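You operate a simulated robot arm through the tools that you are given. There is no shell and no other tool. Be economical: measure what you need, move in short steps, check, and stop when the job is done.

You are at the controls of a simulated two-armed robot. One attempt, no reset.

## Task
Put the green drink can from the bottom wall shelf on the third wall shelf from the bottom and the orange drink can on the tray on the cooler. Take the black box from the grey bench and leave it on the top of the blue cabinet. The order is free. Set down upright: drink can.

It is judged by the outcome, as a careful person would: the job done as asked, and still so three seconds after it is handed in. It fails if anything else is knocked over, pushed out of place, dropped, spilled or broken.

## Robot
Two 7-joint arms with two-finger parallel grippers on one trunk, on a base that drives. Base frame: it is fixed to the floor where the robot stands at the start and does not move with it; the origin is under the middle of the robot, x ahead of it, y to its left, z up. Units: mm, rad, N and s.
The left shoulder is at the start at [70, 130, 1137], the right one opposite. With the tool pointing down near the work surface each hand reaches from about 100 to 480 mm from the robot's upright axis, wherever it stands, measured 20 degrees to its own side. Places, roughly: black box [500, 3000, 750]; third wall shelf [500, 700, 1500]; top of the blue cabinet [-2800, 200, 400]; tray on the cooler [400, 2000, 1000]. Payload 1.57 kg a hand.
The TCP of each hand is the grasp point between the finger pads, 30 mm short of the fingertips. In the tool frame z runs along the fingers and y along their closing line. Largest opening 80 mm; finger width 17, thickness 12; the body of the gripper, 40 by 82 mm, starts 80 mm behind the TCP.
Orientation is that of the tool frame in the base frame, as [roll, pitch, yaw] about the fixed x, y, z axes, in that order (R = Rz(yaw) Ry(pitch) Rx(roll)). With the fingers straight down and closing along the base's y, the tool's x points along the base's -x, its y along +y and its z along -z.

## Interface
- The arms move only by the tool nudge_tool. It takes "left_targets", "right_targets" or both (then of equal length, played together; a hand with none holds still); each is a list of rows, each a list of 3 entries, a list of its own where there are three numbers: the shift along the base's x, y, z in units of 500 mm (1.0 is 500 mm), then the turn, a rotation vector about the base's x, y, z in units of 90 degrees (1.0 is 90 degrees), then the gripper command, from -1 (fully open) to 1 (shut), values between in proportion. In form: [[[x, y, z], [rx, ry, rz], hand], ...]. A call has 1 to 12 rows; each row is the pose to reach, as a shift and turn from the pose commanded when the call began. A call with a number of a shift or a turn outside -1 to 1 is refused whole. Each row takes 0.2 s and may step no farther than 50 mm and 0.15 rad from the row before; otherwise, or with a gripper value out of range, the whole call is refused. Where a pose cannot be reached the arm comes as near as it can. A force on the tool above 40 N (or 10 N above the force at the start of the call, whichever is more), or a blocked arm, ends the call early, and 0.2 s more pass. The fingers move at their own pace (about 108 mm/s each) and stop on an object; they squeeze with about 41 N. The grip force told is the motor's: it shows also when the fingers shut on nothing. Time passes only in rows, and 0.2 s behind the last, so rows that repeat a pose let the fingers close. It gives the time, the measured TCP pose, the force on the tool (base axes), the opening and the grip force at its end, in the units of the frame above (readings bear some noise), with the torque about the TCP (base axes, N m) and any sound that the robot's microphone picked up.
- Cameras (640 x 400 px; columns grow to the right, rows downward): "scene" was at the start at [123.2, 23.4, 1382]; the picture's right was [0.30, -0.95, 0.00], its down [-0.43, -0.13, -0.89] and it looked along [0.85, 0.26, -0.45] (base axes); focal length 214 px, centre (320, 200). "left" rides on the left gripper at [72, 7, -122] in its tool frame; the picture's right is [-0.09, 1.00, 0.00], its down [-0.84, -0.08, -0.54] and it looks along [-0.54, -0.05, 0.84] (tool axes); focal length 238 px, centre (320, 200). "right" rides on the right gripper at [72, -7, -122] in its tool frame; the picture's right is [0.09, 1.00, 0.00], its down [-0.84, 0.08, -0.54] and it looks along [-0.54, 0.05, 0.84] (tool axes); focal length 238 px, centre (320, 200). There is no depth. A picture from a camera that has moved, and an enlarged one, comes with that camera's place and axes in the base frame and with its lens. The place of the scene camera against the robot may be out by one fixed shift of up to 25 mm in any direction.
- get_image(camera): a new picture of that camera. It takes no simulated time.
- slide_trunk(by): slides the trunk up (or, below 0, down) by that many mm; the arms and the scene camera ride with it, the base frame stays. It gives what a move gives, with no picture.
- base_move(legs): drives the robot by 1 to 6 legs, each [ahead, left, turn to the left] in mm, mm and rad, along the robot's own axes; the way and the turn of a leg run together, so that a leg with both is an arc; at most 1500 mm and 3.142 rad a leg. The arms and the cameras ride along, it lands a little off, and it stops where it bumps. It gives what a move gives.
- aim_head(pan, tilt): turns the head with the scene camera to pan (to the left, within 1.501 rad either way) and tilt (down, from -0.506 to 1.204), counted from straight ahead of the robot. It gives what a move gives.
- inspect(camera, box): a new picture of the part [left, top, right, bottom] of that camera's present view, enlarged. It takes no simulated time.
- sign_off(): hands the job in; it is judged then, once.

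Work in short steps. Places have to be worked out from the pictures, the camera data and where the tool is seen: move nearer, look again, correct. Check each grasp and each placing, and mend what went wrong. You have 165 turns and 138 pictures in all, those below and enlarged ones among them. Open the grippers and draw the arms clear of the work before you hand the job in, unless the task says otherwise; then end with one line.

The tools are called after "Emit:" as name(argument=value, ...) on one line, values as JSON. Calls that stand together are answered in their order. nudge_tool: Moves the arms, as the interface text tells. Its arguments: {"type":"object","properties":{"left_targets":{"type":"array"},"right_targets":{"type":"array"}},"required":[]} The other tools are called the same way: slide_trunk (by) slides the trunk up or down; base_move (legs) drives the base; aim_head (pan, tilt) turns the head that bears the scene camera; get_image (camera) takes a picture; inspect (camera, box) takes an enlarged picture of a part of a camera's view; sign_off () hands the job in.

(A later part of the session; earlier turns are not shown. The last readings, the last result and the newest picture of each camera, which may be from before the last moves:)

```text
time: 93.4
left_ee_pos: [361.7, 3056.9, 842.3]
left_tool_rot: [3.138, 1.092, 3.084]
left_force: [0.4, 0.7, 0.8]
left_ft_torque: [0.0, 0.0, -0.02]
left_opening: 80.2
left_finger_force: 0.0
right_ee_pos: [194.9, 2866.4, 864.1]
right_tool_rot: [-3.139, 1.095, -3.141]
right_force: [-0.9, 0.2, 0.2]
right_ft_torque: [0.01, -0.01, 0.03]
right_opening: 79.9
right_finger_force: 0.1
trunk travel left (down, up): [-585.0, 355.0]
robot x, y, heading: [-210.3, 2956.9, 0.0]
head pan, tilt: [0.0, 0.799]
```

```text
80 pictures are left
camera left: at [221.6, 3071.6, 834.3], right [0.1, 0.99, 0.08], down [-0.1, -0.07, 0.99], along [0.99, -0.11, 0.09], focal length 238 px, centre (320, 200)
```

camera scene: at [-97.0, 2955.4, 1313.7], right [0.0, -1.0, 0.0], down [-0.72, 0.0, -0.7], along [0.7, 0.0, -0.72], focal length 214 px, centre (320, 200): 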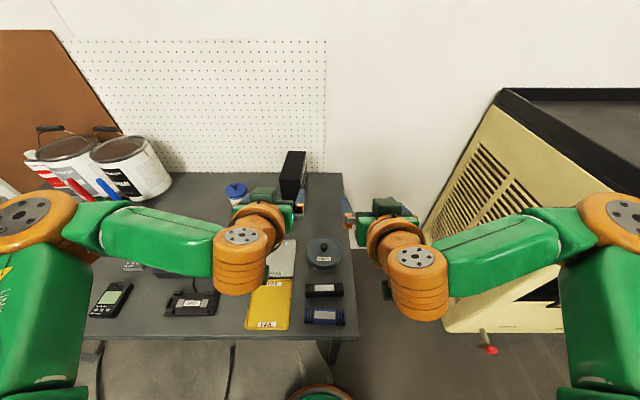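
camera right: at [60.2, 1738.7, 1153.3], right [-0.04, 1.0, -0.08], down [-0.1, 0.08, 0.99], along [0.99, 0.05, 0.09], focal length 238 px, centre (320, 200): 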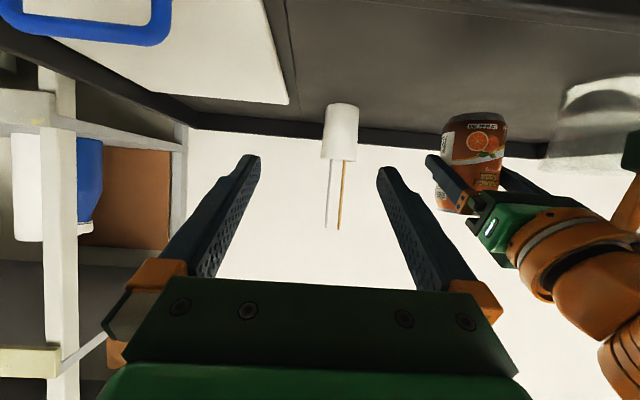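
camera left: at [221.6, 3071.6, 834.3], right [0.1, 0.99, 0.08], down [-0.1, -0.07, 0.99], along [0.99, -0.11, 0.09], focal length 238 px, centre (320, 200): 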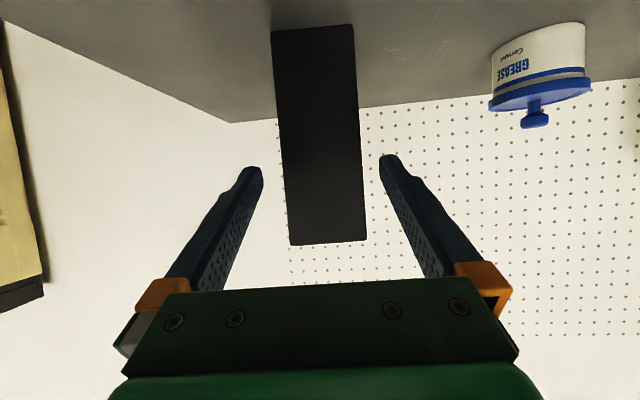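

Well centred. I advance about 60 mm and close.

Emit:
nudge_tool(left_targets=[[[0.05, 0, 0], [0, 0, 0], -1], [[0.1, -0.002, 0], [0, 0, 0], -1], [[0.124, -0.003, 0], [0, 0, 0], -1], [[0.124, -0.003, 0], [0, 0, 0], -1], [[0.124, -0.003, 0], [0, 0, 0], 0.3], [[0.124, -0.003, 0], [0, 0, 0], 1], [[0.124, -0.003, 0], [0, 0, 0], 1]])

Emit:
get_image(camera="left")

```text
time: 95.0
left_ee_pos: [423.0, 3056.7, 843.8]
left_tool_rot: [3.139, 1.094, 3.084]
left_force: [-0.3, -1.7, 0.2]
left_ft_torque: [-0.35, 0.0, -0.16]
left_opening: 64.9
left_finger_force: 41.0
right_ee_pos: [195.4, 2866.5, 862.8]
right_tool_rot: [-3.14, 1.097, -3.141]
right_force: [-0.1, 0.4, -0.3]
right_ft_torque: [0.0, 0.0, 0.02]
right_opening: 80.1
right_finger_force: 0.1
trunk travel left (down, up): [-585.0, 355.0]
robot x, y, heading: [-215.0, 2958.3, 0.002]
head pan, tilt: [0.0, 0.799]
```

```text
79 pictures are left
camera left: at [283.5, 3071.7, 836.3], right [0.1, 0.99, 0.08], down [-0.1, -0.07, 0.99], along [0.99, -0.11, 0.09], focal length 238 px, centre (320, 200)
```

left: 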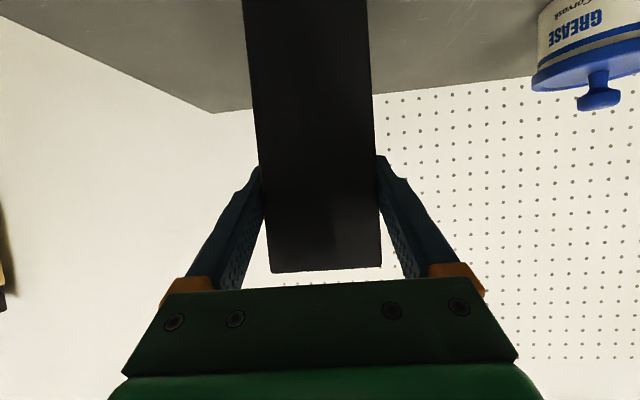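

It's gripped at 65 mm, but the front face is nearer x 408, so the hold is shallow. I reopen, go 22 mm deeper and grip again.

Emit:
nudge_tool(left_targets=[[[0, 0, 0], [0, 0, 0], 0], [[0, 0, 0], [0, 0, 0], -1], [[0, 0, 0], [0, 0, 0], -1], [[0.03, -0.002, 0], [0, 0, 0], -1], [[0.044, -0.003, 0], [0, 0, 0], -1], [[0.044, -0.003, 0], [0, 0, 0], -1], [[0.044, -0.003, 0], [0, 0, 0], 0.3], [[0.044, -0.003, 0], [0, 0, 0], 1], [[0.044, -0.003, 0], [0, 0, 0], 1]])

Emit:
get_image(camera="left")

```text
time: 97.0
left_ee_pos: [445.8, 3055.1, 844.0]
left_tool_rot: [3.141, 1.091, 3.083]
left_force: [1.5, -0.1, 0.3]
left_ft_torque: [-0.23, -0.24, -0.18]
left_opening: 64.6
left_finger_force: 41.0
right_ee_pos: [194.1, 2864.9, 863.8]
right_tool_rot: [-3.141, 1.098, -3.14]
right_force: [0.7, 0.5, 0.8]
right_ft_torque: [0.0, 0.0, -0.02]
right_opening: 80.4
right_finger_force: 0.1
trunk travel left (down, up): [-585.0, 355.0]
robot x, y, heading: [-210.5, 2957.7, 0.001]
head pan, tilt: [0.0, 0.799]
```

```text
78 pictures are left
camera left: at [305.2, 3070.0, 836.5], right [0.1, 0.99, 0.08], down [-0.1, -0.07, 0.99], along [0.99, -0.11, 0.09], focal length 238 px, centre (320, 200)
```

left: 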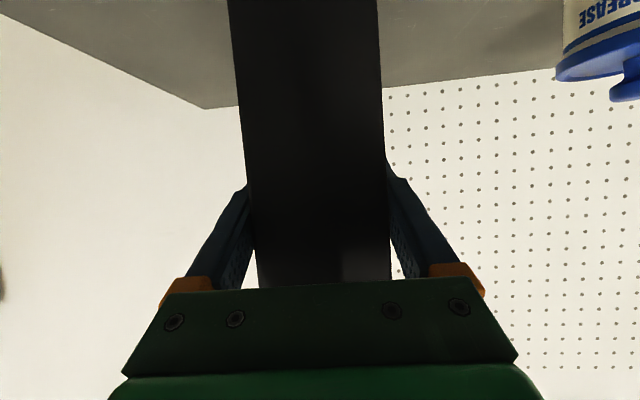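

Now a deep hold. I lift 30 mm and check the load and whether it slips.

Emit:
nudge_tool(left_targets=[[[0, 0, 0.02], [0, 0, 0], 1], [[0, 0, 0.04], [0, 0, 0], 1], [[0, 0, 0.06], [0, 0, 0], 1], [[0, 0, 0.06], [0, 0, 0], 1]])

Emit:
get_image(camera="left")

Emit:
get_image(camera="right")

```text
time: 98.0
left_ee_pos: [446.3, 3056.1, 874.4]
left_tool_rot: [3.139, 1.09, 3.083]
left_force: [0.0, -0.8, -5.1]
left_ft_torque: [-0.01, 0.23, 0.01]
left_opening: 64.8
left_finger_force: 41.7
right_ee_pos: [195.7, 2866.1, 861.8]
right_tool_rot: [-3.141, 1.095, -3.139]
right_force: [0.0, 0.1, -0.5]
right_ft_torque: [0.02, 0.0, 0.01]
right_opening: 79.9
right_finger_force: 0.0
trunk travel left (down, up): [-585.0, 355.0]
robot x, y, heading: [-212.5, 2958.1, 0.002]
head pan, tilt: [0.0, 0.799]
```

```text
77 pictures are left
camera left: at [306.6, 3071.0, 866.8], right [0.1, 0.99, 0.08], down [-0.1, -0.07, 0.99], along [0.99, -0.1, 0.09], focal length 238 px, centre (320, 200)
```

left: 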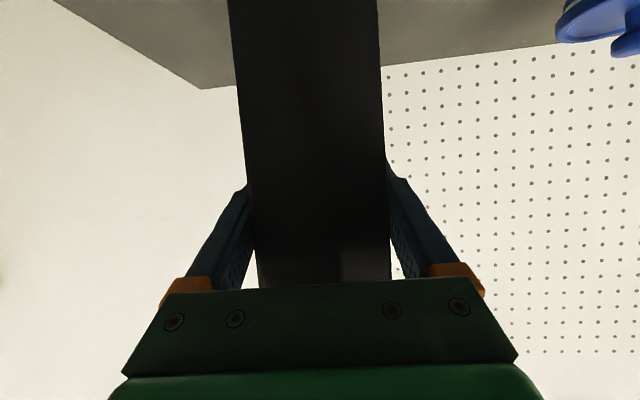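

```text
76 pictures are left
camera right: at [54.7, 2858.6, 853.4], right [-0.04, 1.0, -0.08], down [-0.1, 0.08, 0.99], along [0.99, 0.05, 0.09], focal length 238 px, centre (320, 200)
```

right: 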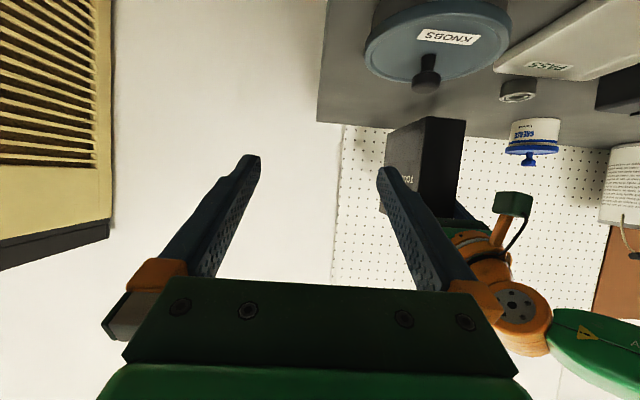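

The box weighs about 0.5 kg and is held steady and level. I raise the trunk, then back away.

Emit:
slide_trunk(by=150)

Emit:
base_move(legs=[[-250, 0, 0]])

Emit:
nudge_tool(left_targets=[[[-0.08, 0, 0], [0, 0, 0], 1], [[-0.16, 0, 0], [0, 0, 0], 1], [[-0.24, 0, 0], [0, 0, 0], 1], [[-0.32, 0, 0], [0, 0, 0], 1], [[-0.36, 0, 0], [0, 0, 0], 1], [[-0.36, 0, 0], [0, 0, 0], 1]])

Emit:
aim_head(pan=1.5, tilt=0.5)

Emit:
get_image(camera="scene")

Emit:
aim_head(pan=-1.5, tilt=0.5)

Emit:
get_image(camera="scene")

```text
time: 99.8
left_ee_pos: [447.1, 3055.3, 1024.5]
left_tool_rot: [3.14, 1.091, 3.084]
left_force: [1.1, -0.9, -4.9]
left_ft_torque: [0.02, 0.25, -0.02]
left_opening: 64.8
left_finger_force: 41.0
right_ee_pos: [196.6, 2866.7, 1012.5]
right_tool_rot: [-3.141, 1.093, -3.139]
right_force: [-1.2, -0.4, -0.3]
right_ft_torque: [-0.04, -0.01, 0.01]
right_opening: 80.0
right_finger_force: 0.0
trunk travel left (down, up): [-735.0, 205.0]
robot x, y, heading: [-212.2, 2958.2, 0.004]
head pan, tilt: [0.0, 0.799]
```

```text
time: 101.6
left_ee_pos: [194.8, 3059.5, 1023.8]
left_tool_rot: [3.14, 1.088, 3.092]
left_force: [-1.0, 0.1, -4.4]
left_ft_torque: [0.03, 0.21, 0.02]
left_opening: 64.6
left_finger_force: 41.2
right_ee_pos: [-53.3, 2868.4, 1012.0]
right_tool_rot: [-3.139, 1.092, -3.132]
right_force: [0.9, -0.1, -0.2]
right_ft_torque: [0.01, 0.0, -0.01]
right_opening: 80.3
right_finger_force: 0.1
trunk travel left (down, up): [-735.0, 205.0]
robot x, y, heading: [-464.3, 2961.0, 0.01]
head pan, tilt: [0.0, 0.799]
```

```text
time: 103.0
left_ee_pos: [13.5, 3060.0, 1025.3]
left_tool_rot: [3.14, 1.091, 3.093]
left_force: [0.9, 0.0, -5.0]
left_ft_torque: [0.04, 0.27, -0.03]
left_opening: 64.9
left_finger_force: 41.1
right_ee_pos: [-55.4, 2866.9, 1011.3]
right_tool_rot: [-3.14, 1.095, -3.131]
right_force: [-0.4, -0.1, -0.5]
right_ft_torque: [-0.01, -0.01, 0.02]
right_opening: 80.0
right_finger_force: 0.1
trunk travel left (down, up): [-735.0, 205.0]
robot x, y, heading: [-465.9, 2956.6, 0.01]
head pan, tilt: [0.0, 0.799]
```

```text
time: 104.6
left_ee_pos: [13.4, 3059.5, 1025.6]
left_tool_rot: [3.141, 1.092, 3.093]
left_force: [0.1, -0.3, -3.5]
left_ft_torque: [0.02, 0.23, -0.01]
left_opening: 64.7
left_finger_force: 41.1
right_ee_pos: [-56.1, 2868.2, 1012.4]
right_tool_rot: [-3.141, 1.096, -3.13]
right_force: [-0.4, -0.3, -0.4]
right_ft_torque: [-0.03, -0.01, 0.01]
right_opening: 79.9
right_finger_force: 0.1
trunk travel left (down, up): [-735.0, 205.0]
robot x, y, heading: [-463.0, 2957.2, 0.008]
head pan, tilt: [1.499, 0.499]
```

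```text
75 pictures are left
camera scene: at [-420.5, 3044.8, 1339.3], right [1.0, -0.06, 0.0], down [-0.03, -0.48, -0.88], along [0.05, 0.88, -0.48], focal length 214 px, centre (320, 200)
```

scene: 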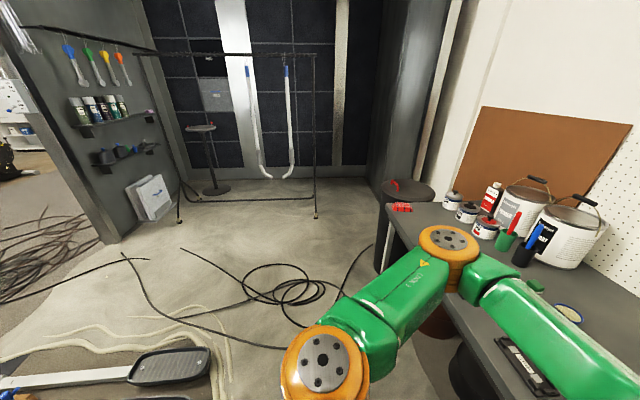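

```text
time: 107.2
left_ee_pos: [13.7, 3060.6, 1025.3]
left_tool_rot: [3.139, 1.091, 3.092]
left_force: [0.4, 0.1, -4.8]
left_ft_torque: [0.0, 0.25, -0.03]
left_opening: 64.7
left_finger_force: 40.8
right_ee_pos: [-54.7, 2868.4, 1012.0]
right_tool_rot: [-3.141, 1.096, -3.132]
right_force: [-0.8, 1.0, -0.3]
right_ft_torque: [0.06, 0.01, 0.02]
right_opening: 79.9
right_finger_force: 0.0
trunk travel left (down, up): [-735.0, 205.0]
robot x, y, heading: [-462.3, 2956.6, 0.009]
head pan, tilt: [-1.499, 0.499]
```

```text
74 pictures are left
camera scene: at [-418.4, 2863.3, 1339.4], right [-1.0, -0.08, 0.0], down [-0.04, 0.48, -0.88], along [0.07, -0.88, -0.48], focal length 214 px, centre (320, 200)
```

scene: 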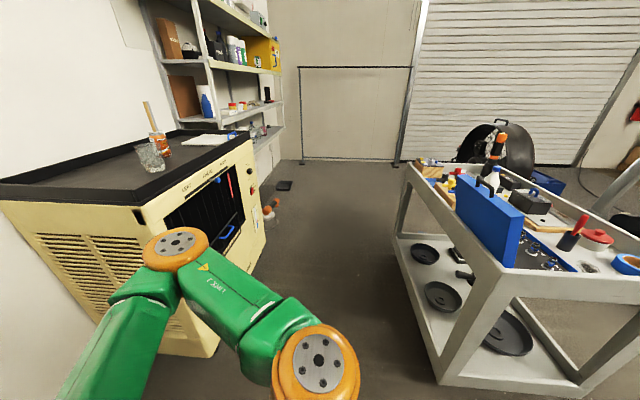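

The route back down the aisle is clear. I drive back towards y about 400, keeping the held box away from the cooler.

Emit:
base_move(legs=[[-80, 0, -0.009], [0, -1300, 0], [0, -1250, 0]])

Emit:
get_image(camera="scene")

```text
time: 120.2
left_ee_pos: [-27.1, 540.9, 1025.9]
left_tool_rot: [3.14, 1.09, 3.115]
left_force: [0.3, -0.5, -5.6]
left_ft_torque: [0.01, 0.19, 0.04]
left_opening: 64.6
left_finger_force: 40.2
right_ee_pos: [-91.7, 347.8, 1012.0]
right_tool_rot: [-3.141, 1.097, -3.108]
right_force: [-0.2, 0.1, -1.0]
right_ft_torque: [0.03, 0.03, 0.03]
right_opening: 80.0
right_finger_force: 0.2
trunk travel left (down, up): [-735.0, 205.0]
robot x, y, heading: [-502.5, 426.0, 0.03]
head pan, tilt: [-1.499, 0.499]
```

```text
73 pictures are left
camera scene: at [-455.0, 335.8, 1339.4], right [-0.99, -0.1, 0.0], down [-0.05, 0.48, -0.88], along [0.09, -0.87, -0.48], focal length 214 px, centre (320, 200)
```

scene: 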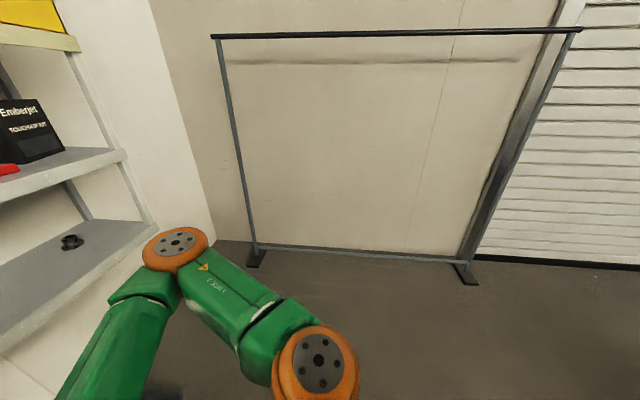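

Room to turn. I turn 1.6 rad left first and look towards the blue cabinet.

Emit:
base_move(legs=[[0, 0, 1.55]])

Emit:
aim_head(pan=1.4, tilt=0.3)

Emit:
get_image(camera="scene")

```text
time: 124.3
left_ee_pos: [-600.6, 905.2, 1025.5]
left_tool_rot: [3.14, 1.092, -1.626]
left_force: [0.6, -0.1, -5.5]
left_ft_torque: [-0.25, 0.01, 0.0]
left_opening: 64.7
left_finger_force: 41.4
right_ee_pos: [-410.3, 835.9, 1011.9]
right_tool_rot: [-3.141, 1.096, -1.565]
right_force: [1.0, 0.0, -0.3]
right_ft_torque: [-0.02, 0.0, 0.02]
right_opening: 79.8
right_finger_force: 0.0
trunk travel left (down, up): [-735.0, 205.0]
robot x, y, heading: [-498.9, 425.7, 1.577]
head pan, tilt: [-1.499, 0.499]
```

```text
time: 126.9
left_ee_pos: [-601.4, 905.5, 1026.7]
left_tool_rot: [3.142, 1.09, -1.625]
left_force: [0.2, -0.1, -4.8]
left_ft_torque: [-0.22, 0.03, 0.02]
left_opening: 65.1
left_finger_force: 41.2
right_ee_pos: [-409.6, 835.3, 1013.5]
right_tool_rot: [3.141, 1.095, -1.566]
right_force: [-0.2, 0.0, -1.1]
right_ft_torque: [0.02, 0.02, -0.03]
right_opening: 80.0
right_finger_force: 0.1
trunk travel left (down, up): [-735.0, 205.0]
robot x, y, heading: [-500.4, 432.0, 1.577]
head pan, tilt: [1.4, 0.3]
```

```text
72 pictures are left
camera scene: at [-608.7, 491.2, 1357.7], right [0.17, 0.99, 0.0], down [0.29, -0.05, -0.96], along [-0.94, 0.16, -0.3], focal length 214 px, centre (320, 200)
```

scene: 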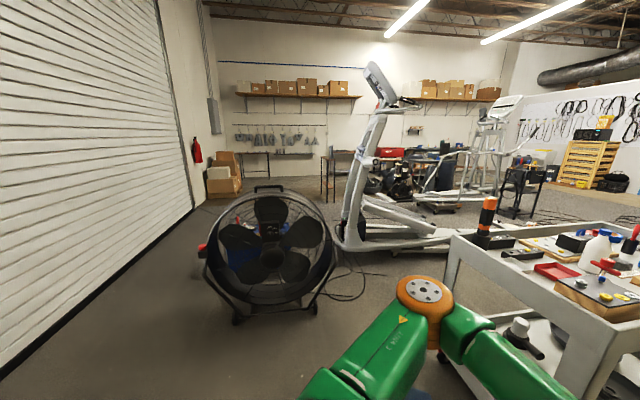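

A big fan stands at about (-2000, 60 to 670), in front of the blue cabinet, so I should go around its wall side. I turn to face -x and drive to about (-1300,-400).

Emit:
base_move(legs=[[0, 0, 1.56], [0, 850, 0], [700, 0, 0]])

Emit:
aim_head(pan=-0.2, tilt=0.4)

Emit:
get_image(camera="scene")

```text
time: 138.7
left_ee_pos: [-1677.4, -542.5, 1025.9]
left_tool_rot: [3.138, 1.091, -0.043]
left_force: [0.6, -0.3, -4.8]
left_ft_torque: [0.02, -0.24, -0.02]
left_opening: 64.9
left_finger_force: 41.2
right_ee_pos: [-1610.7, -350.3, 1012.8]
right_tool_rot: [-3.138, 1.097, 0.019]
right_force: [-0.6, 0.5, -0.6]
right_ft_torque: [-0.03, 0.0, 0.01]
right_opening: 80.0
right_finger_force: 0.1
trunk travel left (down, up): [-735.0, 205.0]
robot x, y, heading: [-1206.1, -435.6, -3.125]
head pan, tilt: [1.4, 0.3]
```

```text
time: 140.4
left_ee_pos: [-1678.8, -542.3, 1026.7]
left_tool_rot: [3.139, 1.09, -0.04]
left_force: [-0.2, -1.0, -5.6]
left_ft_torque: [0.03, -0.22, -0.03]
left_opening: 64.7
left_finger_force: 40.7
right_ee_pos: [-1611.2, -350.1, 1012.1]
right_tool_rot: [-3.14, 1.096, 0.021]
right_force: [-0.3, -0.4, 0.1]
right_ft_torque: [-0.01, -0.01, 0.01]
right_opening: 80.1
right_finger_force: 0.0
trunk travel left (down, up): [-735.0, 205.0]
robot x, y, heading: [-1200.7, -435.4, -3.126]
head pan, tilt: [-0.201, 0.4]
```

```text
71 pictures are left
camera scene: at [-1360.1, -423.8, 1348.4], right [0.18, 0.98, 0.0], down [0.38, -0.07, -0.92], along [-0.91, 0.16, -0.39], focal length 214 px, centre (320, 200)
```

scene: 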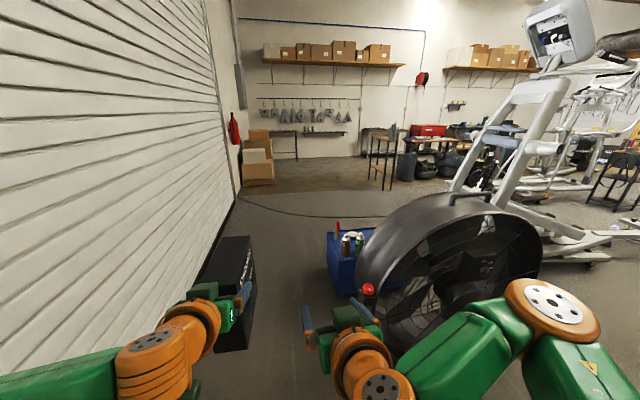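

The blue cabinet is at about (-2740,100), behind the fan, with items on its top. I advance along the wall side to get a view of its top.

Emit:
base_move(legs=[[0, 120, -0.015], [850, 0, 0]])

Emit:
aim_head(pan=-0.6, tilt=0.6)

Emit:
get_image(camera="scene")

```text
time: 145.7
left_ee_pos: [-2518.2, -666.6, 1026.6]
left_tool_rot: [3.141, 1.09, -0.049]
left_force: [0.2, 0.2, -5.1]
left_ft_torque: [-0.02, -0.22, -0.01]
left_opening: 65.1
left_finger_force: 41.0
right_ee_pos: [-2449.5, -475.4, 1012.8]
right_tool_rot: [-3.137, 1.096, 0.01]
right_force: [-0.2, 0.5, 0.0]
right_ft_torque: [0.03, -0.01, -0.01]
right_opening: 79.7
right_finger_force: 0.0
trunk travel left (down, up): [-735.0, 205.0]
robot x, y, heading: [-2040.3, -563.0, -3.126]
head pan, tilt: [-0.201, 0.4]
```

```text
time: 146.6
left_ee_pos: [-2517.3, -667.5, 1025.8]
left_tool_rot: [3.139, 1.091, -0.049]
left_force: [-0.8, 0.8, -4.6]
left_ft_torque: [0.0, -0.24, -0.03]
left_opening: 64.6
left_finger_force: 40.6
right_ee_pos: [-2448.8, -474.8, 1012.4]
right_tool_rot: [-3.14, 1.096, 0.009]
right_force: [-0.2, -0.2, 0.2]
right_ft_torque: [0.03, 0.01, 0.02]
right_opening: 79.9
right_finger_force: 0.1
trunk travel left (down, up): [-735.0, 205.0]
robot x, y, heading: [-2043.3, -563.5, -3.13]
head pan, tilt: [-0.6, 0.6]
```

```text
70 pictures are left
camera scene: at [-2181.2, -520.1, 1330.2], right [0.56, 0.83, 0.0], down [0.47, -0.31, -0.82], along [-0.69, 0.46, -0.57], focal length 214 px, centre (320, 200)
```

scene: 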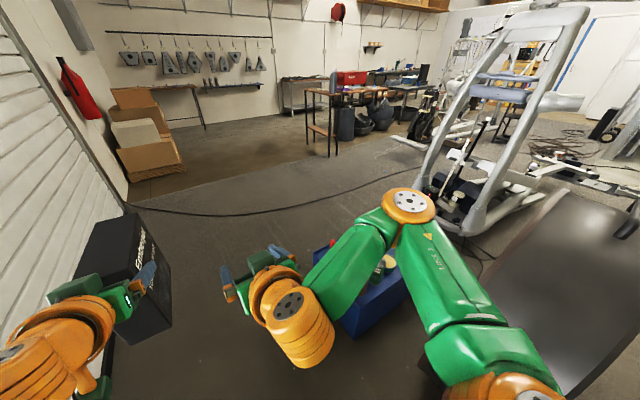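

The cabinet spans about x -2900 to -2585 with its south face at y about -70. I go ahead 600 mm and turn right to face it (+y).

Emit:
base_move(legs=[[600, 0, 0], [0, 0, -1.58]])

Emit:
aim_head(pan=0.0, tilt=0.75)

Emit:
get_image(camera="scene")

```text
time: 153.8
left_ee_pos: [-2727.6, -90.1, 1025.8]
left_tool_rot: [3.14, 1.092, -1.642]
left_force: [0.3, 1.0, -6.0]
left_ft_torque: [-0.24, 0.02, 0.01]
left_opening: 64.7
left_finger_force: 40.9
right_ee_pos: [-2537.6, -162.9, 1013.0]
right_tool_rot: [-3.139, 1.097, -1.585]
right_force: [0.7, 0.1, -0.5]
right_ft_torque: [0.02, -0.02, 0.0]
right_opening: 80.0
right_finger_force: 0.1
trunk travel left (down, up): [-735.0, 205.0]
robot x, y, heading: [-2637.1, -567.8, 1.558]
head pan, tilt: [-0.6, 0.6]
```

```text
time: 154.8
left_ee_pos: [-2728.8, -90.2, 1024.4]
left_tool_rot: [3.139, 1.092, -1.644]
left_force: [-0.1, 0.2, -4.8]
left_ft_torque: [-0.23, -0.01, -0.01]
left_opening: 65.1
left_finger_force: 40.9
right_ee_pos: [-2536.5, -164.0, 1013.7]
right_tool_rot: [-3.14, 1.097, -1.585]
right_force: [0.7, -0.7, -0.6]
right_ft_torque: [0.01, 0.05, 0.04]
right_opening: 79.8
right_finger_force: 0.0
trunk travel left (down, up): [-735.0, 205.0]
robot x, y, heading: [-2633.7, -570.0, 1.552]
head pan, tilt: [0.0, 0.75]
```

```text
69 pictures are left
camera scene: at [-2649.4, -439.3, 1317.3], right [1.0, -0.01, 0.0], down [-0.01, -0.68, -0.73], along [0.01, 0.73, -0.68], focal length 214 px, centre (320, 200)
```

scene: 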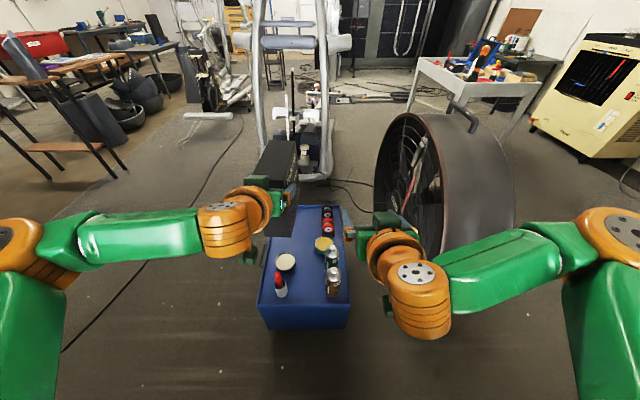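

I see the cabinet top with several small items. I zoom in to find a free area.

Emit:
inspect(camera="scene", box=[230, 190, 390, 340])

Emit:
get_image(camera="left")

Emit:
get_image(camera="right")

```text
2.67 times, centred on (310, 265) of scene
camera zoom: at [-2649.4, -439.3, 1317.3], right [1.0, -0.01, 0.0], down [-0.01, -0.68, -0.73], along [0.01, 0.73, -0.68], focal length 572 px, centre (347, 27)
```

zoom: 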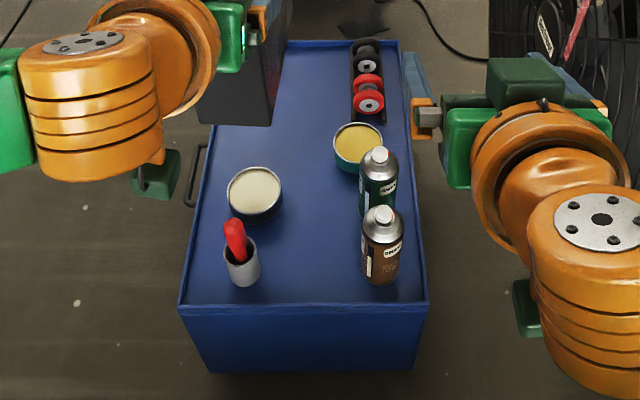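

```text
67 pictures are left
camera left: at [-2743.6, -230.7, 1017.7], right [-0.99, 0.11, 0.08], down [0.07, -0.1, 0.99], along [0.12, 0.99, 0.09], focal length 238 px, centre (320, 200)
```

left: 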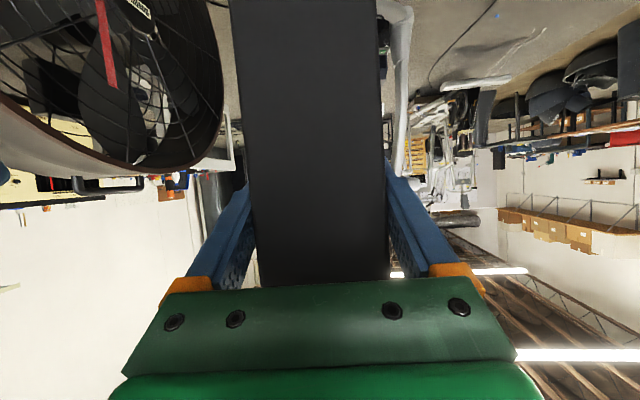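

```text
66 pictures are left
camera right: at [-2533.3, -306.6, 1003.5], right [-1.0, -0.03, -0.08], down [-0.08, -0.1, 0.99], along [-0.04, 0.99, 0.1], focal length 238 px, centre (320, 200)
```

right: 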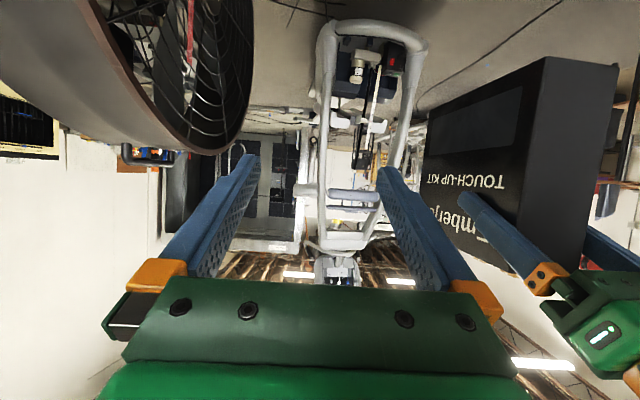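

There is a free zone on the cabinet top's west half (x -2880 to -2670, y 150 to 470). Approaching from the west side avoids every item. I first look west for obstacles.

Emit:
aim_head(pan=1.1, tilt=0.6)

Emit:
get_image(camera="scene")

```text
time: 156.1
left_ee_pos: [-2727.7, -89.9, 1026.4]
left_tool_rot: [3.139, 1.09, -1.645]
left_force: [-0.3, -0.1, -4.9]
left_ft_torque: [-0.21, 0.01, -0.02]
left_opening: 64.7
left_finger_force: 40.7
right_ee_pos: [-2538.3, -163.8, 1012.7]
right_tool_rot: [-3.14, 1.095, -1.584]
right_force: [-0.6, 0.9, 0.3]
right_ft_torque: [-0.04, 0.0, -0.01]
right_opening: 79.9
right_finger_force: 0.0
trunk travel left (down, up): [-735.0, 205.0]
robot x, y, heading: [-2635.7, -567.7, 1.557]
head pan, tilt: [1.1, 0.6]
```

```text
65 pictures are left
camera scene: at [-2728.7, -480.9, 1330.2], right [0.47, 0.89, 0.0], down [0.5, -0.26, -0.82], along [-0.73, 0.38, -0.57], focal length 214 px, centre (320, 200)
```

scene: 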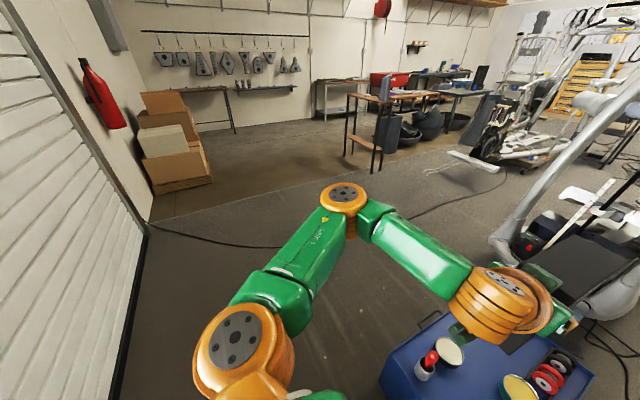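

West of the cabinet is open floor. I drive left, ahead, and then turn right to face +x towards the cabinet's west side.

Emit:
base_move(legs=[[0, 810, 0.01], [760, 0, 0], [0, 0, -1.565]])

Emit:
aim_head(pan=0.0, tilt=0.75)

Emit:
get_image(camera="scene")

```text
time: 167.9
left_ee_pos: [-2936.1, 243.2, 1025.7]
left_tool_rot: [3.14, 1.091, 3.007]
left_force: [0.5, -0.6, -4.5]
left_ft_torque: [0.05, 0.24, 0.0]
left_opening: 64.6
left_finger_force: 41.2
right_ee_pos: [-3021.2, 56.4, 1012.9]
right_tool_rot: [-3.139, 1.097, 3.065]
right_force: [-0.3, 0.2, 0.0]
right_ft_torque: [0.02, 0.01, 0.02]
right_opening: 79.9
right_finger_force: 0.1
trunk travel left (down, up): [-735.0, 205.0]
robot x, y, heading: [-3418.9, 179.0, -0.075]
head pan, tilt: [1.1, 0.6]
```

```text
time: 169.3
left_ee_pos: [-2935.9, 241.9, 1025.5]
left_tool_rot: [3.138, 1.089, 3.01]
left_force: [1.1, 0.4, -4.7]
left_ft_torque: [0.02, 0.22, -0.01]
left_opening: 64.8
left_finger_force: 41.2
right_ee_pos: [-3021.8, 57.8, 1014.1]
right_tool_rot: [-3.14, 1.095, 3.067]
right_force: [-0.2, 0.1, 0.4]
right_ft_torque: [0.01, 0.04, 0.03]
right_opening: 80.1
right_finger_force: 0.0
trunk travel left (down, up): [-735.0, 205.0]
robot x, y, heading: [-3420.4, 179.8, -0.07]
head pan, tilt: [0.0, 0.75]
```

```text
64 pictures are left
camera scene: at [-3300.5, 166.7, 1317.3], right [-0.07, -1.0, 0.0], down [-0.68, 0.05, -0.73], along [0.73, -0.05, -0.68], focal length 214 px, centre (320, 200)
```

scene: 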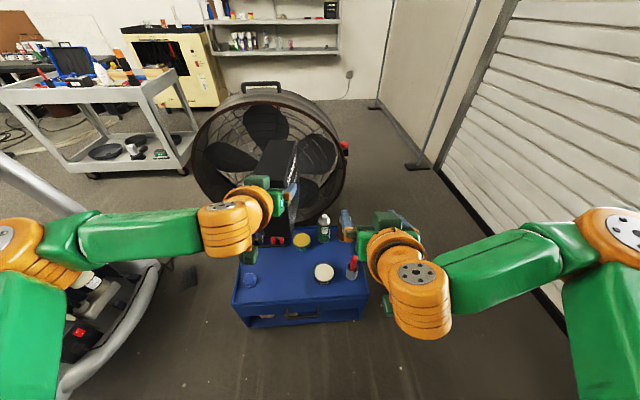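

Facing the cabinet's west side. A blue item also shows at the near left; I zoom in.

Emit:
inspect(camera="scene", box=[210, 200, 390, 340])

```text
2.86 times, centred on (300, 270) of scene
camera zoom: at [-3300.5, 166.7, 1317.3], right [-0.07, -1.0, 0.0], down [-0.68, 0.05, -0.73], along [0.73, -0.05, -0.68], focal length 613 px, centre (377, 0)
```

zoom: 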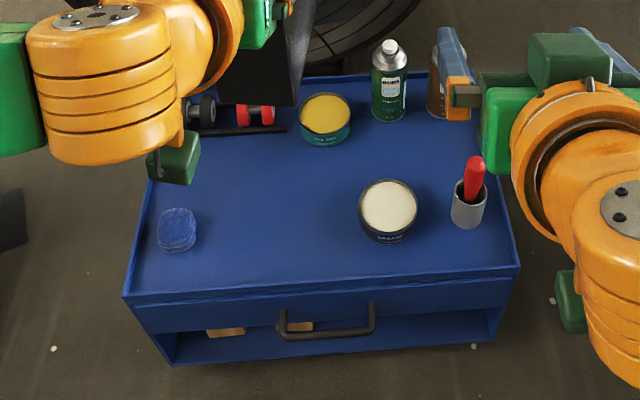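

Free rectangle on top is about x -2900…-2690, y 165…415; I target the box centre (-2800,290). I straighten the heading and lower the trunk, with the hands still outside or above the cabinet.

Emit:
base_move(legs=[[0, 0, 0.07]])

Emit:
slide_trunk(by=-380)

Emit:
get_image(camera="scene")

Emit:
get_image(camera="right")

```text
time: 170.1
left_ee_pos: [-2940.9, 273.4, 1024.8]
left_tool_rot: [3.138, 1.089, 3.075]
left_force: [0.2, 0.1, -5.3]
left_ft_torque: [0.03, 0.24, 0.0]
left_opening: 64.9
left_finger_force: 41.0
right_ee_pos: [-3013.3, 81.7, 1012.8]
right_tool_rot: [3.141, 1.097, 3.13]
right_force: [0.2, 0.1, 0.3]
right_ft_torque: [-0.02, -0.02, -0.01]
right_opening: 80.0
right_finger_force: 0.0
trunk travel left (down, up): [-735.0, 205.0]
robot x, y, heading: [-3418.6, 177.1, -0.007]
head pan, tilt: [0.0, 0.75]
```

```text
time: 173.8
left_ee_pos: [-2942.6, 275.4, 646.0]
left_tool_rot: [3.14, 1.088, 3.077]
left_force: [-0.1, -0.1, -6.2]
left_ft_torque: [0.04, 0.27, 0.0]
left_opening: 64.9
left_finger_force: 41.7
right_ee_pos: [-3014.1, 84.0, 633.5]
right_tool_rot: [-3.139, 1.097, 3.134]
right_force: [-0.1, 0.1, 0.0]
right_ft_torque: [0.0, 0.03, 0.0]
right_opening: 79.9
right_finger_force: 0.1
trunk travel left (down, up): [-355.0, 585.0]
robot x, y, heading: [-3421.6, 178.7, -0.001]
head pan, tilt: [0.0, 0.75]
```

```text
62 pictures are left
camera scene: at [-3300.8, 175.5, 937.3], right [-0.01, -1.0, 0.0], down [-0.68, 0.0, -0.73], along [0.73, 0.0, -0.68], focal length 214 px, centre (320, 200)
```

scene: 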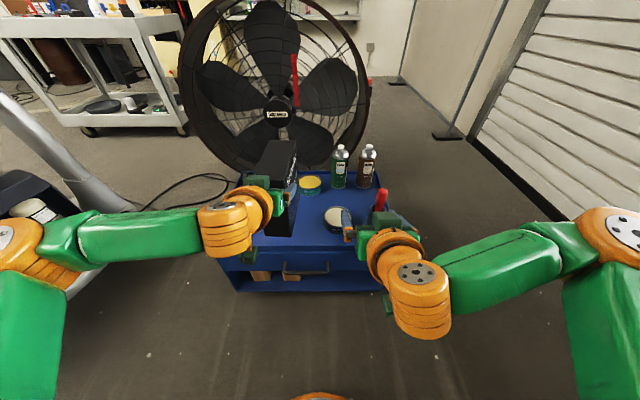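

```text
61 pictures are left
camera right: at [-3155.9, 77.2, 623.6], right [-0.03, 1.0, -0.08], down [-0.1, 0.08, 0.99], along [0.99, 0.04, 0.1], focal length 238 px, centre (320, 200)
```

right: 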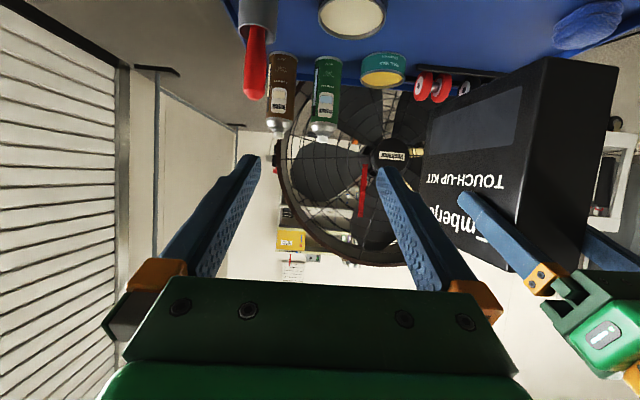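

The right-hand view confirms the gap: cream tin at y<163, sponge at y>375. I extend the box over the spot, then lower the trunk 80 mm.

Emit:
nudge_tool(left_targets=[[[0.08, -0.005, 0], [0, 0, 0], 1], [[0.16, -0.006, 0], [0, 0, 0], 1], [[0.21, -0.006, 0], [0, 0, 0], 1], [[0.21, -0.006, 0], [0, 0, 0], 1]])

Emit:
slide_trunk(by=-80)

Emit:
get_image(camera="right")

Emit:
get_image(camera="scene")

```text
time: 174.8
left_ee_pos: [-2838.0, 271.8, 645.9]
left_tool_rot: [3.138, 1.09, 3.075]
left_force: [0.6, 0.5, -4.4]
left_ft_torque: [0.03, 0.25, 0.03]
left_opening: 65.0
left_finger_force: 40.7
right_ee_pos: [-3013.9, 83.5, 632.0]
right_tool_rot: [-3.14, 1.093, 3.134]
right_force: [-0.6, 0.6, -0.3]
right_ft_torque: [0.01, 0.0, 0.03]
right_opening: 80.0
right_finger_force: 0.1
trunk travel left (down, up): [-355.0, 585.0]
robot x, y, heading: [-3418.7, 178.9, -0.004]
head pan, tilt: [0.0, 0.75]
```

```text
time: 176.0
left_ee_pos: [-2838.8, 273.3, 565.4]
left_tool_rot: [3.14, 1.09, 3.076]
left_force: [0.6, -0.6, -5.0]
left_ft_torque: [0.01, 0.25, 0.02]
left_opening: 64.7
left_finger_force: 41.4
right_ee_pos: [-3014.9, 83.9, 552.7]
right_tool_rot: [-3.139, 1.096, 3.134]
right_force: [-0.2, 0.8, -0.5]
right_ft_torque: [0.02, -0.01, 0.01]
right_opening: 80.2
right_finger_force: 0.0
trunk travel left (down, up): [-275.0, 665.0]
robot x, y, heading: [-3417.4, 177.4, -0.003]
head pan, tilt: [0.0, 0.75]
```

```text
60 pictures are left
camera right: at [-3155.9, 77.2, 543.5], right [-0.03, 1.0, -0.08], down [-0.1, 0.08, 0.99], along [0.99, 0.04, 0.1], focal length 238 px, centre (320, 200)
```

right: 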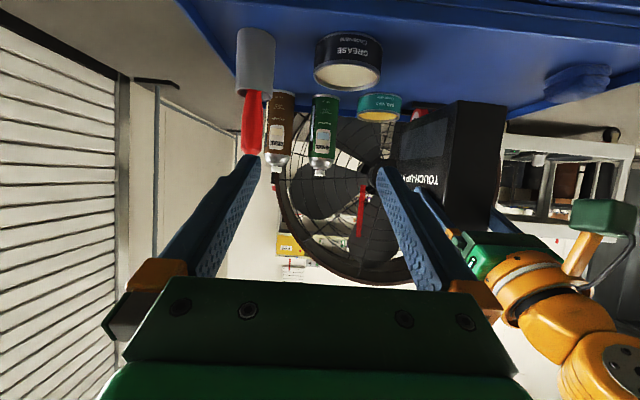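

```text
59 pictures are left
camera scene: at [-3300.8, 175.4, 857.3], right [-0.01, -1.0, 0.0], down [-0.68, 0.0, -0.73], along [0.73, 0.0, -0.68], focal length 214 px, centre (320, 200)
```

scene: 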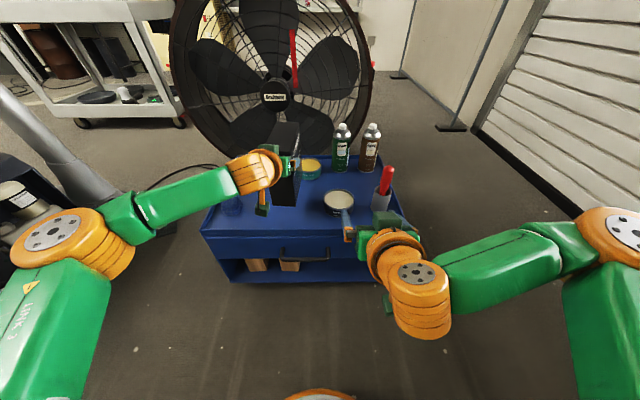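

Well placed between the tin and the sponge. I lower 45 mm by arm, then finely.

Emit:
nudge_tool(left_targets=[[[0, 0, -0.03], [0, 0, 0], 1], [[0, 0, -0.06], [0, 0, 0], 1], [[0, 0, -0.09], [0, 0, 0], 1], [[0, 0, -0.09], [0, 0, 0], 1]])

Emit:
get_image(camera="right")

Emit:
inspect(camera="scene", box=[190, 110, 400, 260])

```text
time: 177.0
left_ee_pos: [-2838.6, 271.4, 521.9]
left_tool_rot: [3.14, 1.089, 3.076]
left_force: [-0.4, 0.0, -4.0]
left_ft_torque: [0.0, 0.2, -0.02]
left_opening: 64.8
left_finger_force: 40.8
right_ee_pos: [-3013.8, 82.9, 551.8]
right_tool_rot: [-3.139, 1.095, 3.134]
right_force: [0.7, 0.3, 1.6]
right_ft_torque: [0.0, 0.02, 0.01]
right_opening: 79.8
right_finger_force: 0.0
trunk travel left (down, up): [-275.0, 665.0]
robot x, y, heading: [-3421.2, 182.1, -0.004]
head pan, tilt: [0.0, 0.75]
```

```text
58 pictures are left
camera right: at [-3155.8, 77.2, 543.5], right [-0.03, 1.0, -0.08], down [-0.1, 0.08, 0.99], along [0.99, 0.04, 0.09], focal length 238 px, centre (320, 200)
```

right: 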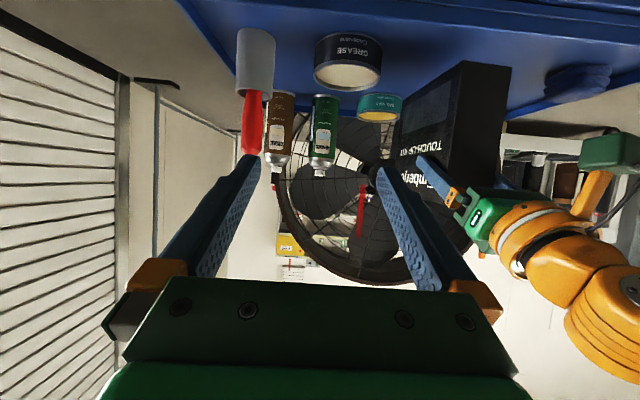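

```text
2.67 times, centred on (295, 185) of scene
camera zoom: at [-3300.6, 175.4, 857.2], right [-0.01, -1.0, 0.0], down [-0.68, 0.0, -0.73], along [0.73, 0.0, -0.68], focal length 572 px, centre (387, 240)
```

zoom: 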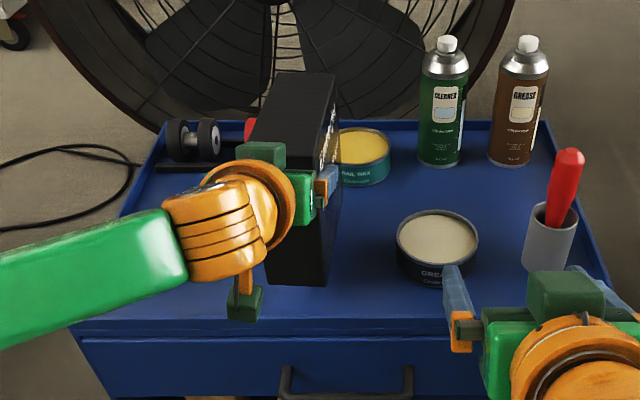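

About 20–25 mm to go. I step down finely.

Emit:
nudge_tool(left_targets=[[[0, 0, -0.012], [0, 0, 0], 1], [[0, 0, -0.024], [0, 0, 0], 1], [[0, 0, -0.024], [0, 0, 0], 1]])

Emit:
nudge_tool(left_targets=[[[0, 0, -0.008], [0, 0, 0], 1], [[0, 0, -0.008], [0, 0, 0], 1]])

Emit:
nudge_tool(left_targets=[[[0, 0, -0.008], [0, 0, 0], 1], [[0, 0, -0.008], [0, 0, 0], 1]])

```text
time: 177.8
left_ee_pos: [-2837.9, 273.6, 507.8]
left_tool_rot: [3.14, 1.09, 3.076]
left_force: [-0.5, -0.7, -5.2]
left_ft_torque: [0.01, 0.25, 0.0]
left_opening: 64.7
left_finger_force: 41.0
right_ee_pos: [-3014.5, 84.4, 552.2]
right_tool_rot: [-3.139, 1.095, 3.135]
right_force: [0.2, 0.4, -0.2]
right_ft_torque: [0.01, 0.0, -0.01]
right_opening: 80.1
right_finger_force: 0.0
trunk travel left (down, up): [-275.0, 665.0]
robot x, y, heading: [-3419.8, 183.2, -0.006]
head pan, tilt: [0.0, 0.75]
```

```text
time: 178.4
left_ee_pos: [-2838.7, 272.7, 503.4]
left_tool_rot: [3.139, 1.089, 3.075]
left_force: [-0.5, 0.0, -5.5]
left_ft_torque: [0.03, 0.24, -0.03]
left_opening: 64.8
left_finger_force: 40.7
right_ee_pos: [-3015.0, 83.5, 552.5]
right_tool_rot: [-3.14, 1.094, 3.135]
right_force: [-0.7, -0.8, 0.1]
right_ft_torque: [0.01, 0.0, 0.01]
right_opening: 79.7
right_finger_force: 0.0
trunk travel left (down, up): [-275.0, 665.0]
robot x, y, heading: [-3420.2, 177.8, -0.009]
head pan, tilt: [0.0, 0.75]
```

```text
time: 179.0
left_ee_pos: [-2839.2, 272.5, 500.6]
left_tool_rot: [3.14, 1.089, 3.076]
left_force: [-0.2, -0.4, -5.2]
left_ft_torque: [0.02, 0.24, -0.02]
left_opening: 64.8
left_finger_force: 41.2
right_ee_pos: [-3014.1, 83.9, 552.2]
right_tool_rot: [-3.14, 1.095, 3.136]
right_force: [-0.2, -0.1, 0.2]
right_ft_torque: [-0.02, -0.04, 0.01]
right_opening: 80.0
right_finger_force: 0.1
trunk travel left (down, up): [-275.0, 665.0]
robot x, y, heading: [-3418.5, 182.0, -0.003]
head pan, tilt: [0.0, 0.75]
```

No contact yet. I continue in 4 mm steps.

Emit:
nudge_tool(left_targets=[[[0, 0, -0.008], [0, 0, 0], 1], [[0, 0, -0.008], [0, 0, 0], 1]])

Emit:
nudge_tool(left_targets=[[[0, 0, -0.006], [0, 0, 0], 1], [[0, 0, -0.006], [0, 0, 0], 1]])

Emit:
inspect(camera="right", box=[360, 0, 640, 200])

```text
time: 179.6
left_ee_pos: [-2839.7, 272.9, 495.3]
left_tool_rot: [3.141, 1.089, 3.076]
left_force: [0.0, 0.2, -4.8]
left_ft_torque: [0.05, 0.25, 0.02]
left_opening: 64.7
left_finger_force: 40.9
right_ee_pos: [-3015.3, 84.2, 552.2]
right_tool_rot: [-3.14, 1.094, 3.134]
right_force: [0.4, -0.4, 0.3]
right_ft_torque: [-0.01, 0.01, 0.01]
right_opening: 80.2
right_finger_force: 0.1
trunk travel left (down, up): [-275.0, 665.0]
robot x, y, heading: [-3417.6, 178.3, -0.006]
head pan, tilt: [0.0, 0.75]
```

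```text
time: 180.2
left_ee_pos: [-2840.7, 273.2, 491.3]
left_tool_rot: [3.141, 1.088, 3.077]
left_force: [0.3, 0.4, -5.4]
left_ft_torque: [0.04, 0.24, 0.02]
left_opening: 64.9
left_finger_force: 41.2
right_ee_pos: [-3014.0, 84.2, 551.6]
right_tool_rot: [-3.14, 1.095, 3.134]
right_force: [0.2, 0.1, -0.3]
right_ft_torque: [0.01, 0.02, 0.04]
right_opening: 79.8
right_finger_force: 0.0
trunk travel left (down, up): [-275.0, 665.0]
robot x, y, heading: [-3417.1, 176.7, -0.008]
head pan, tilt: [0.0, 0.75]
```

```text
2.00 times, centred on (500, 100) of right
camera zoom: at [-3155.8, 77.2, 543.5], right [-0.03, 1.0, -0.08], down [-0.1, 0.08, 0.99], along [0.99, 0.04, 0.09], focal length 477 px, centre (-40, 400)
```

zoom: 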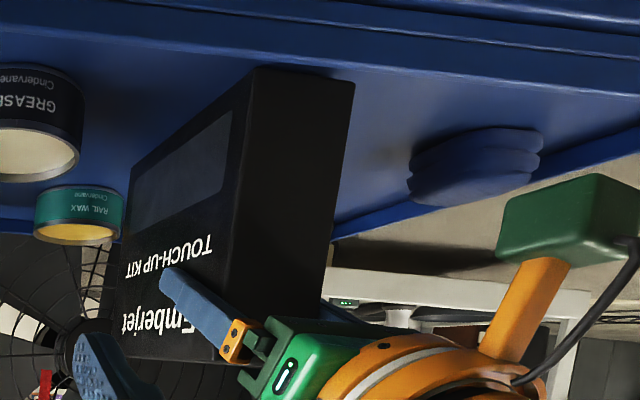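

Very close now; I continue lowering in small steps.

Emit:
nudge_tool(left_targets=[[[0, 0, -0.007], [0, 0, 0], 1], [[0, 0, -0.007], [0, 0, 0], 1]])

Emit:
nudge_tool(left_targets=[[[0, 0, -0.007], [0, 0, 0], 1], [[0, 0, -0.007], [0, 0, 0], 1]])

Emit:
nudge_tool(left_targets=[[[0, 0, -0.007], [0, 0, 0], 1], [[0, 0, -0.007], [0, 0, 0], 1]])

```text
time: 180.8
left_ee_pos: [-2838.3, 272.4, 488.6]
left_tool_rot: [3.14, 1.09, 3.076]
left_force: [0.9, 0.3, -4.8]
left_ft_torque: [0.06, 0.23, 0.0]
left_opening: 64.4
left_finger_force: 41.3
right_ee_pos: [-3014.0, 83.8, 551.9]
right_tool_rot: [-3.139, 1.093, 3.134]
right_force: [0.1, -0.1, 0.1]
right_ft_torque: [-0.01, 0.02, 0.01]
right_opening: 79.9
right_finger_force: 0.1
trunk travel left (down, up): [-275.0, 665.0]
robot x, y, heading: [-3419.6, 177.9, -0.009]
head pan, tilt: [0.0, 0.75]
```

```text
time: 181.4
left_ee_pos: [-2838.2, 272.9, 488.5]
left_tool_rot: [3.14, 1.093, 3.076]
left_force: [1.0, -0.7, -1.8]
left_ft_torque: [-0.12, -0.41, 0.05]
left_opening: 64.7
left_finger_force: 40.9
right_ee_pos: [-3014.3, 84.3, 552.7]
right_tool_rot: [-3.142, 1.097, 3.135]
right_force: [-0.2, 0.2, -0.1]
right_ft_torque: [-0.01, 0.02, -0.01]
right_opening: 80.0
right_finger_force: 0.0
trunk travel left (down, up): [-275.0, 665.0]
robot x, y, heading: [-3418.9, 181.1, -0.004]
head pan, tilt: [0.0, 0.75]
```

```text
time: 182.0
left_ee_pos: [-2839.7, 273.1, 485.4]
left_tool_rot: [3.138, 1.095, 3.075]
left_force: [-0.1, 1.8, 8.9]
left_ft_torque: [-0.3, -1.41, 0.23]
left_opening: 64.9
left_finger_force: 41.3
right_ee_pos: [-3017.1, 84.0, 554.4]
right_tool_rot: [-3.141, 1.099, 3.134]
right_force: [-0.2, 0.0, 0.4]
right_ft_torque: [0.0, -0.02, -0.02]
right_opening: 80.0
right_finger_force: 0.0
trunk travel left (down, up): [-275.0, 665.0]
robot x, y, heading: [-3420.4, 181.2, -0.004]
head pan, tilt: [0.0, 0.75]
```

Contact, far edge first. I release gently and check.

Emit:
nudge_tool(left_targets=[[[0, 0, 0], [0, 0, 0], 0.6], [[0, 0, 0], [0, 0, 0], 0.0], [[0, 0, 0], [0, 0, 0], -1], [[0, 0, 0], [0, 0, 0], -1]])

Emit:
get_image(camera="left")

Emit:
inspect(camera="right", box=[360, 0, 640, 200])

```text
time: 183.0
left_ee_pos: [-2839.7, 271.6, 482.0]
left_tool_rot: [3.138, 1.091, 3.074]
left_force: [0.4, 0.3, -0.3]
left_ft_torque: [0.01, -0.01, -0.03]
left_opening: 80.2
left_finger_force: 0.0
right_ee_pos: [-3013.7, 83.2, 552.4]
right_tool_rot: [-3.142, 1.097, 3.134]
right_force: [-0.5, -0.8, -1.4]
right_ft_torque: [-0.01, 0.01, 0.0]
right_opening: 80.0
right_finger_force: 0.0
trunk travel left (down, up): [-275.0, 665.0]
robot x, y, heading: [-3419.4, 182.4, -0.008]
head pan, tilt: [0.0, 0.75]
```

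```text
55 pictures are left
camera left: at [-2978.7, 287.5, 475.1], right [0.11, 0.99, 0.08], down [-0.1, -0.07, 0.99], along [0.99, -0.11, 0.09], focal length 238 px, centre (320, 200)
```

left: 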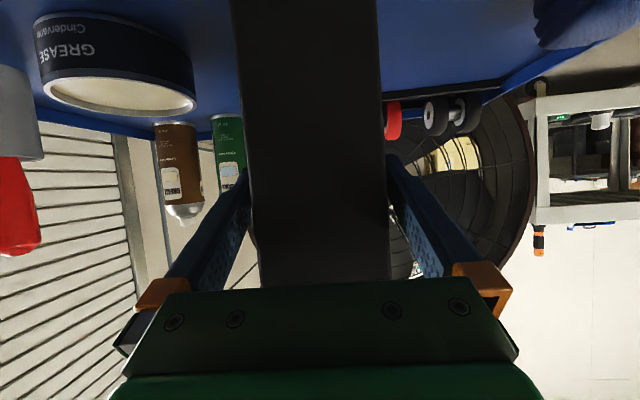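

```text
2.00 times, centred on (500, 100) of right
camera zoom: at [-3156.5, 77.0, 543.8], right [-0.03, 1.0, -0.08], down [-0.1, 0.08, 0.99], along [0.99, 0.04, 0.1], focal length 477 px, centre (-40, 400)
```

zoom: 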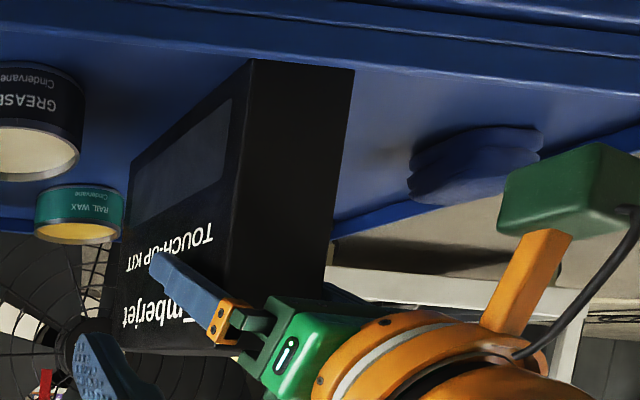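

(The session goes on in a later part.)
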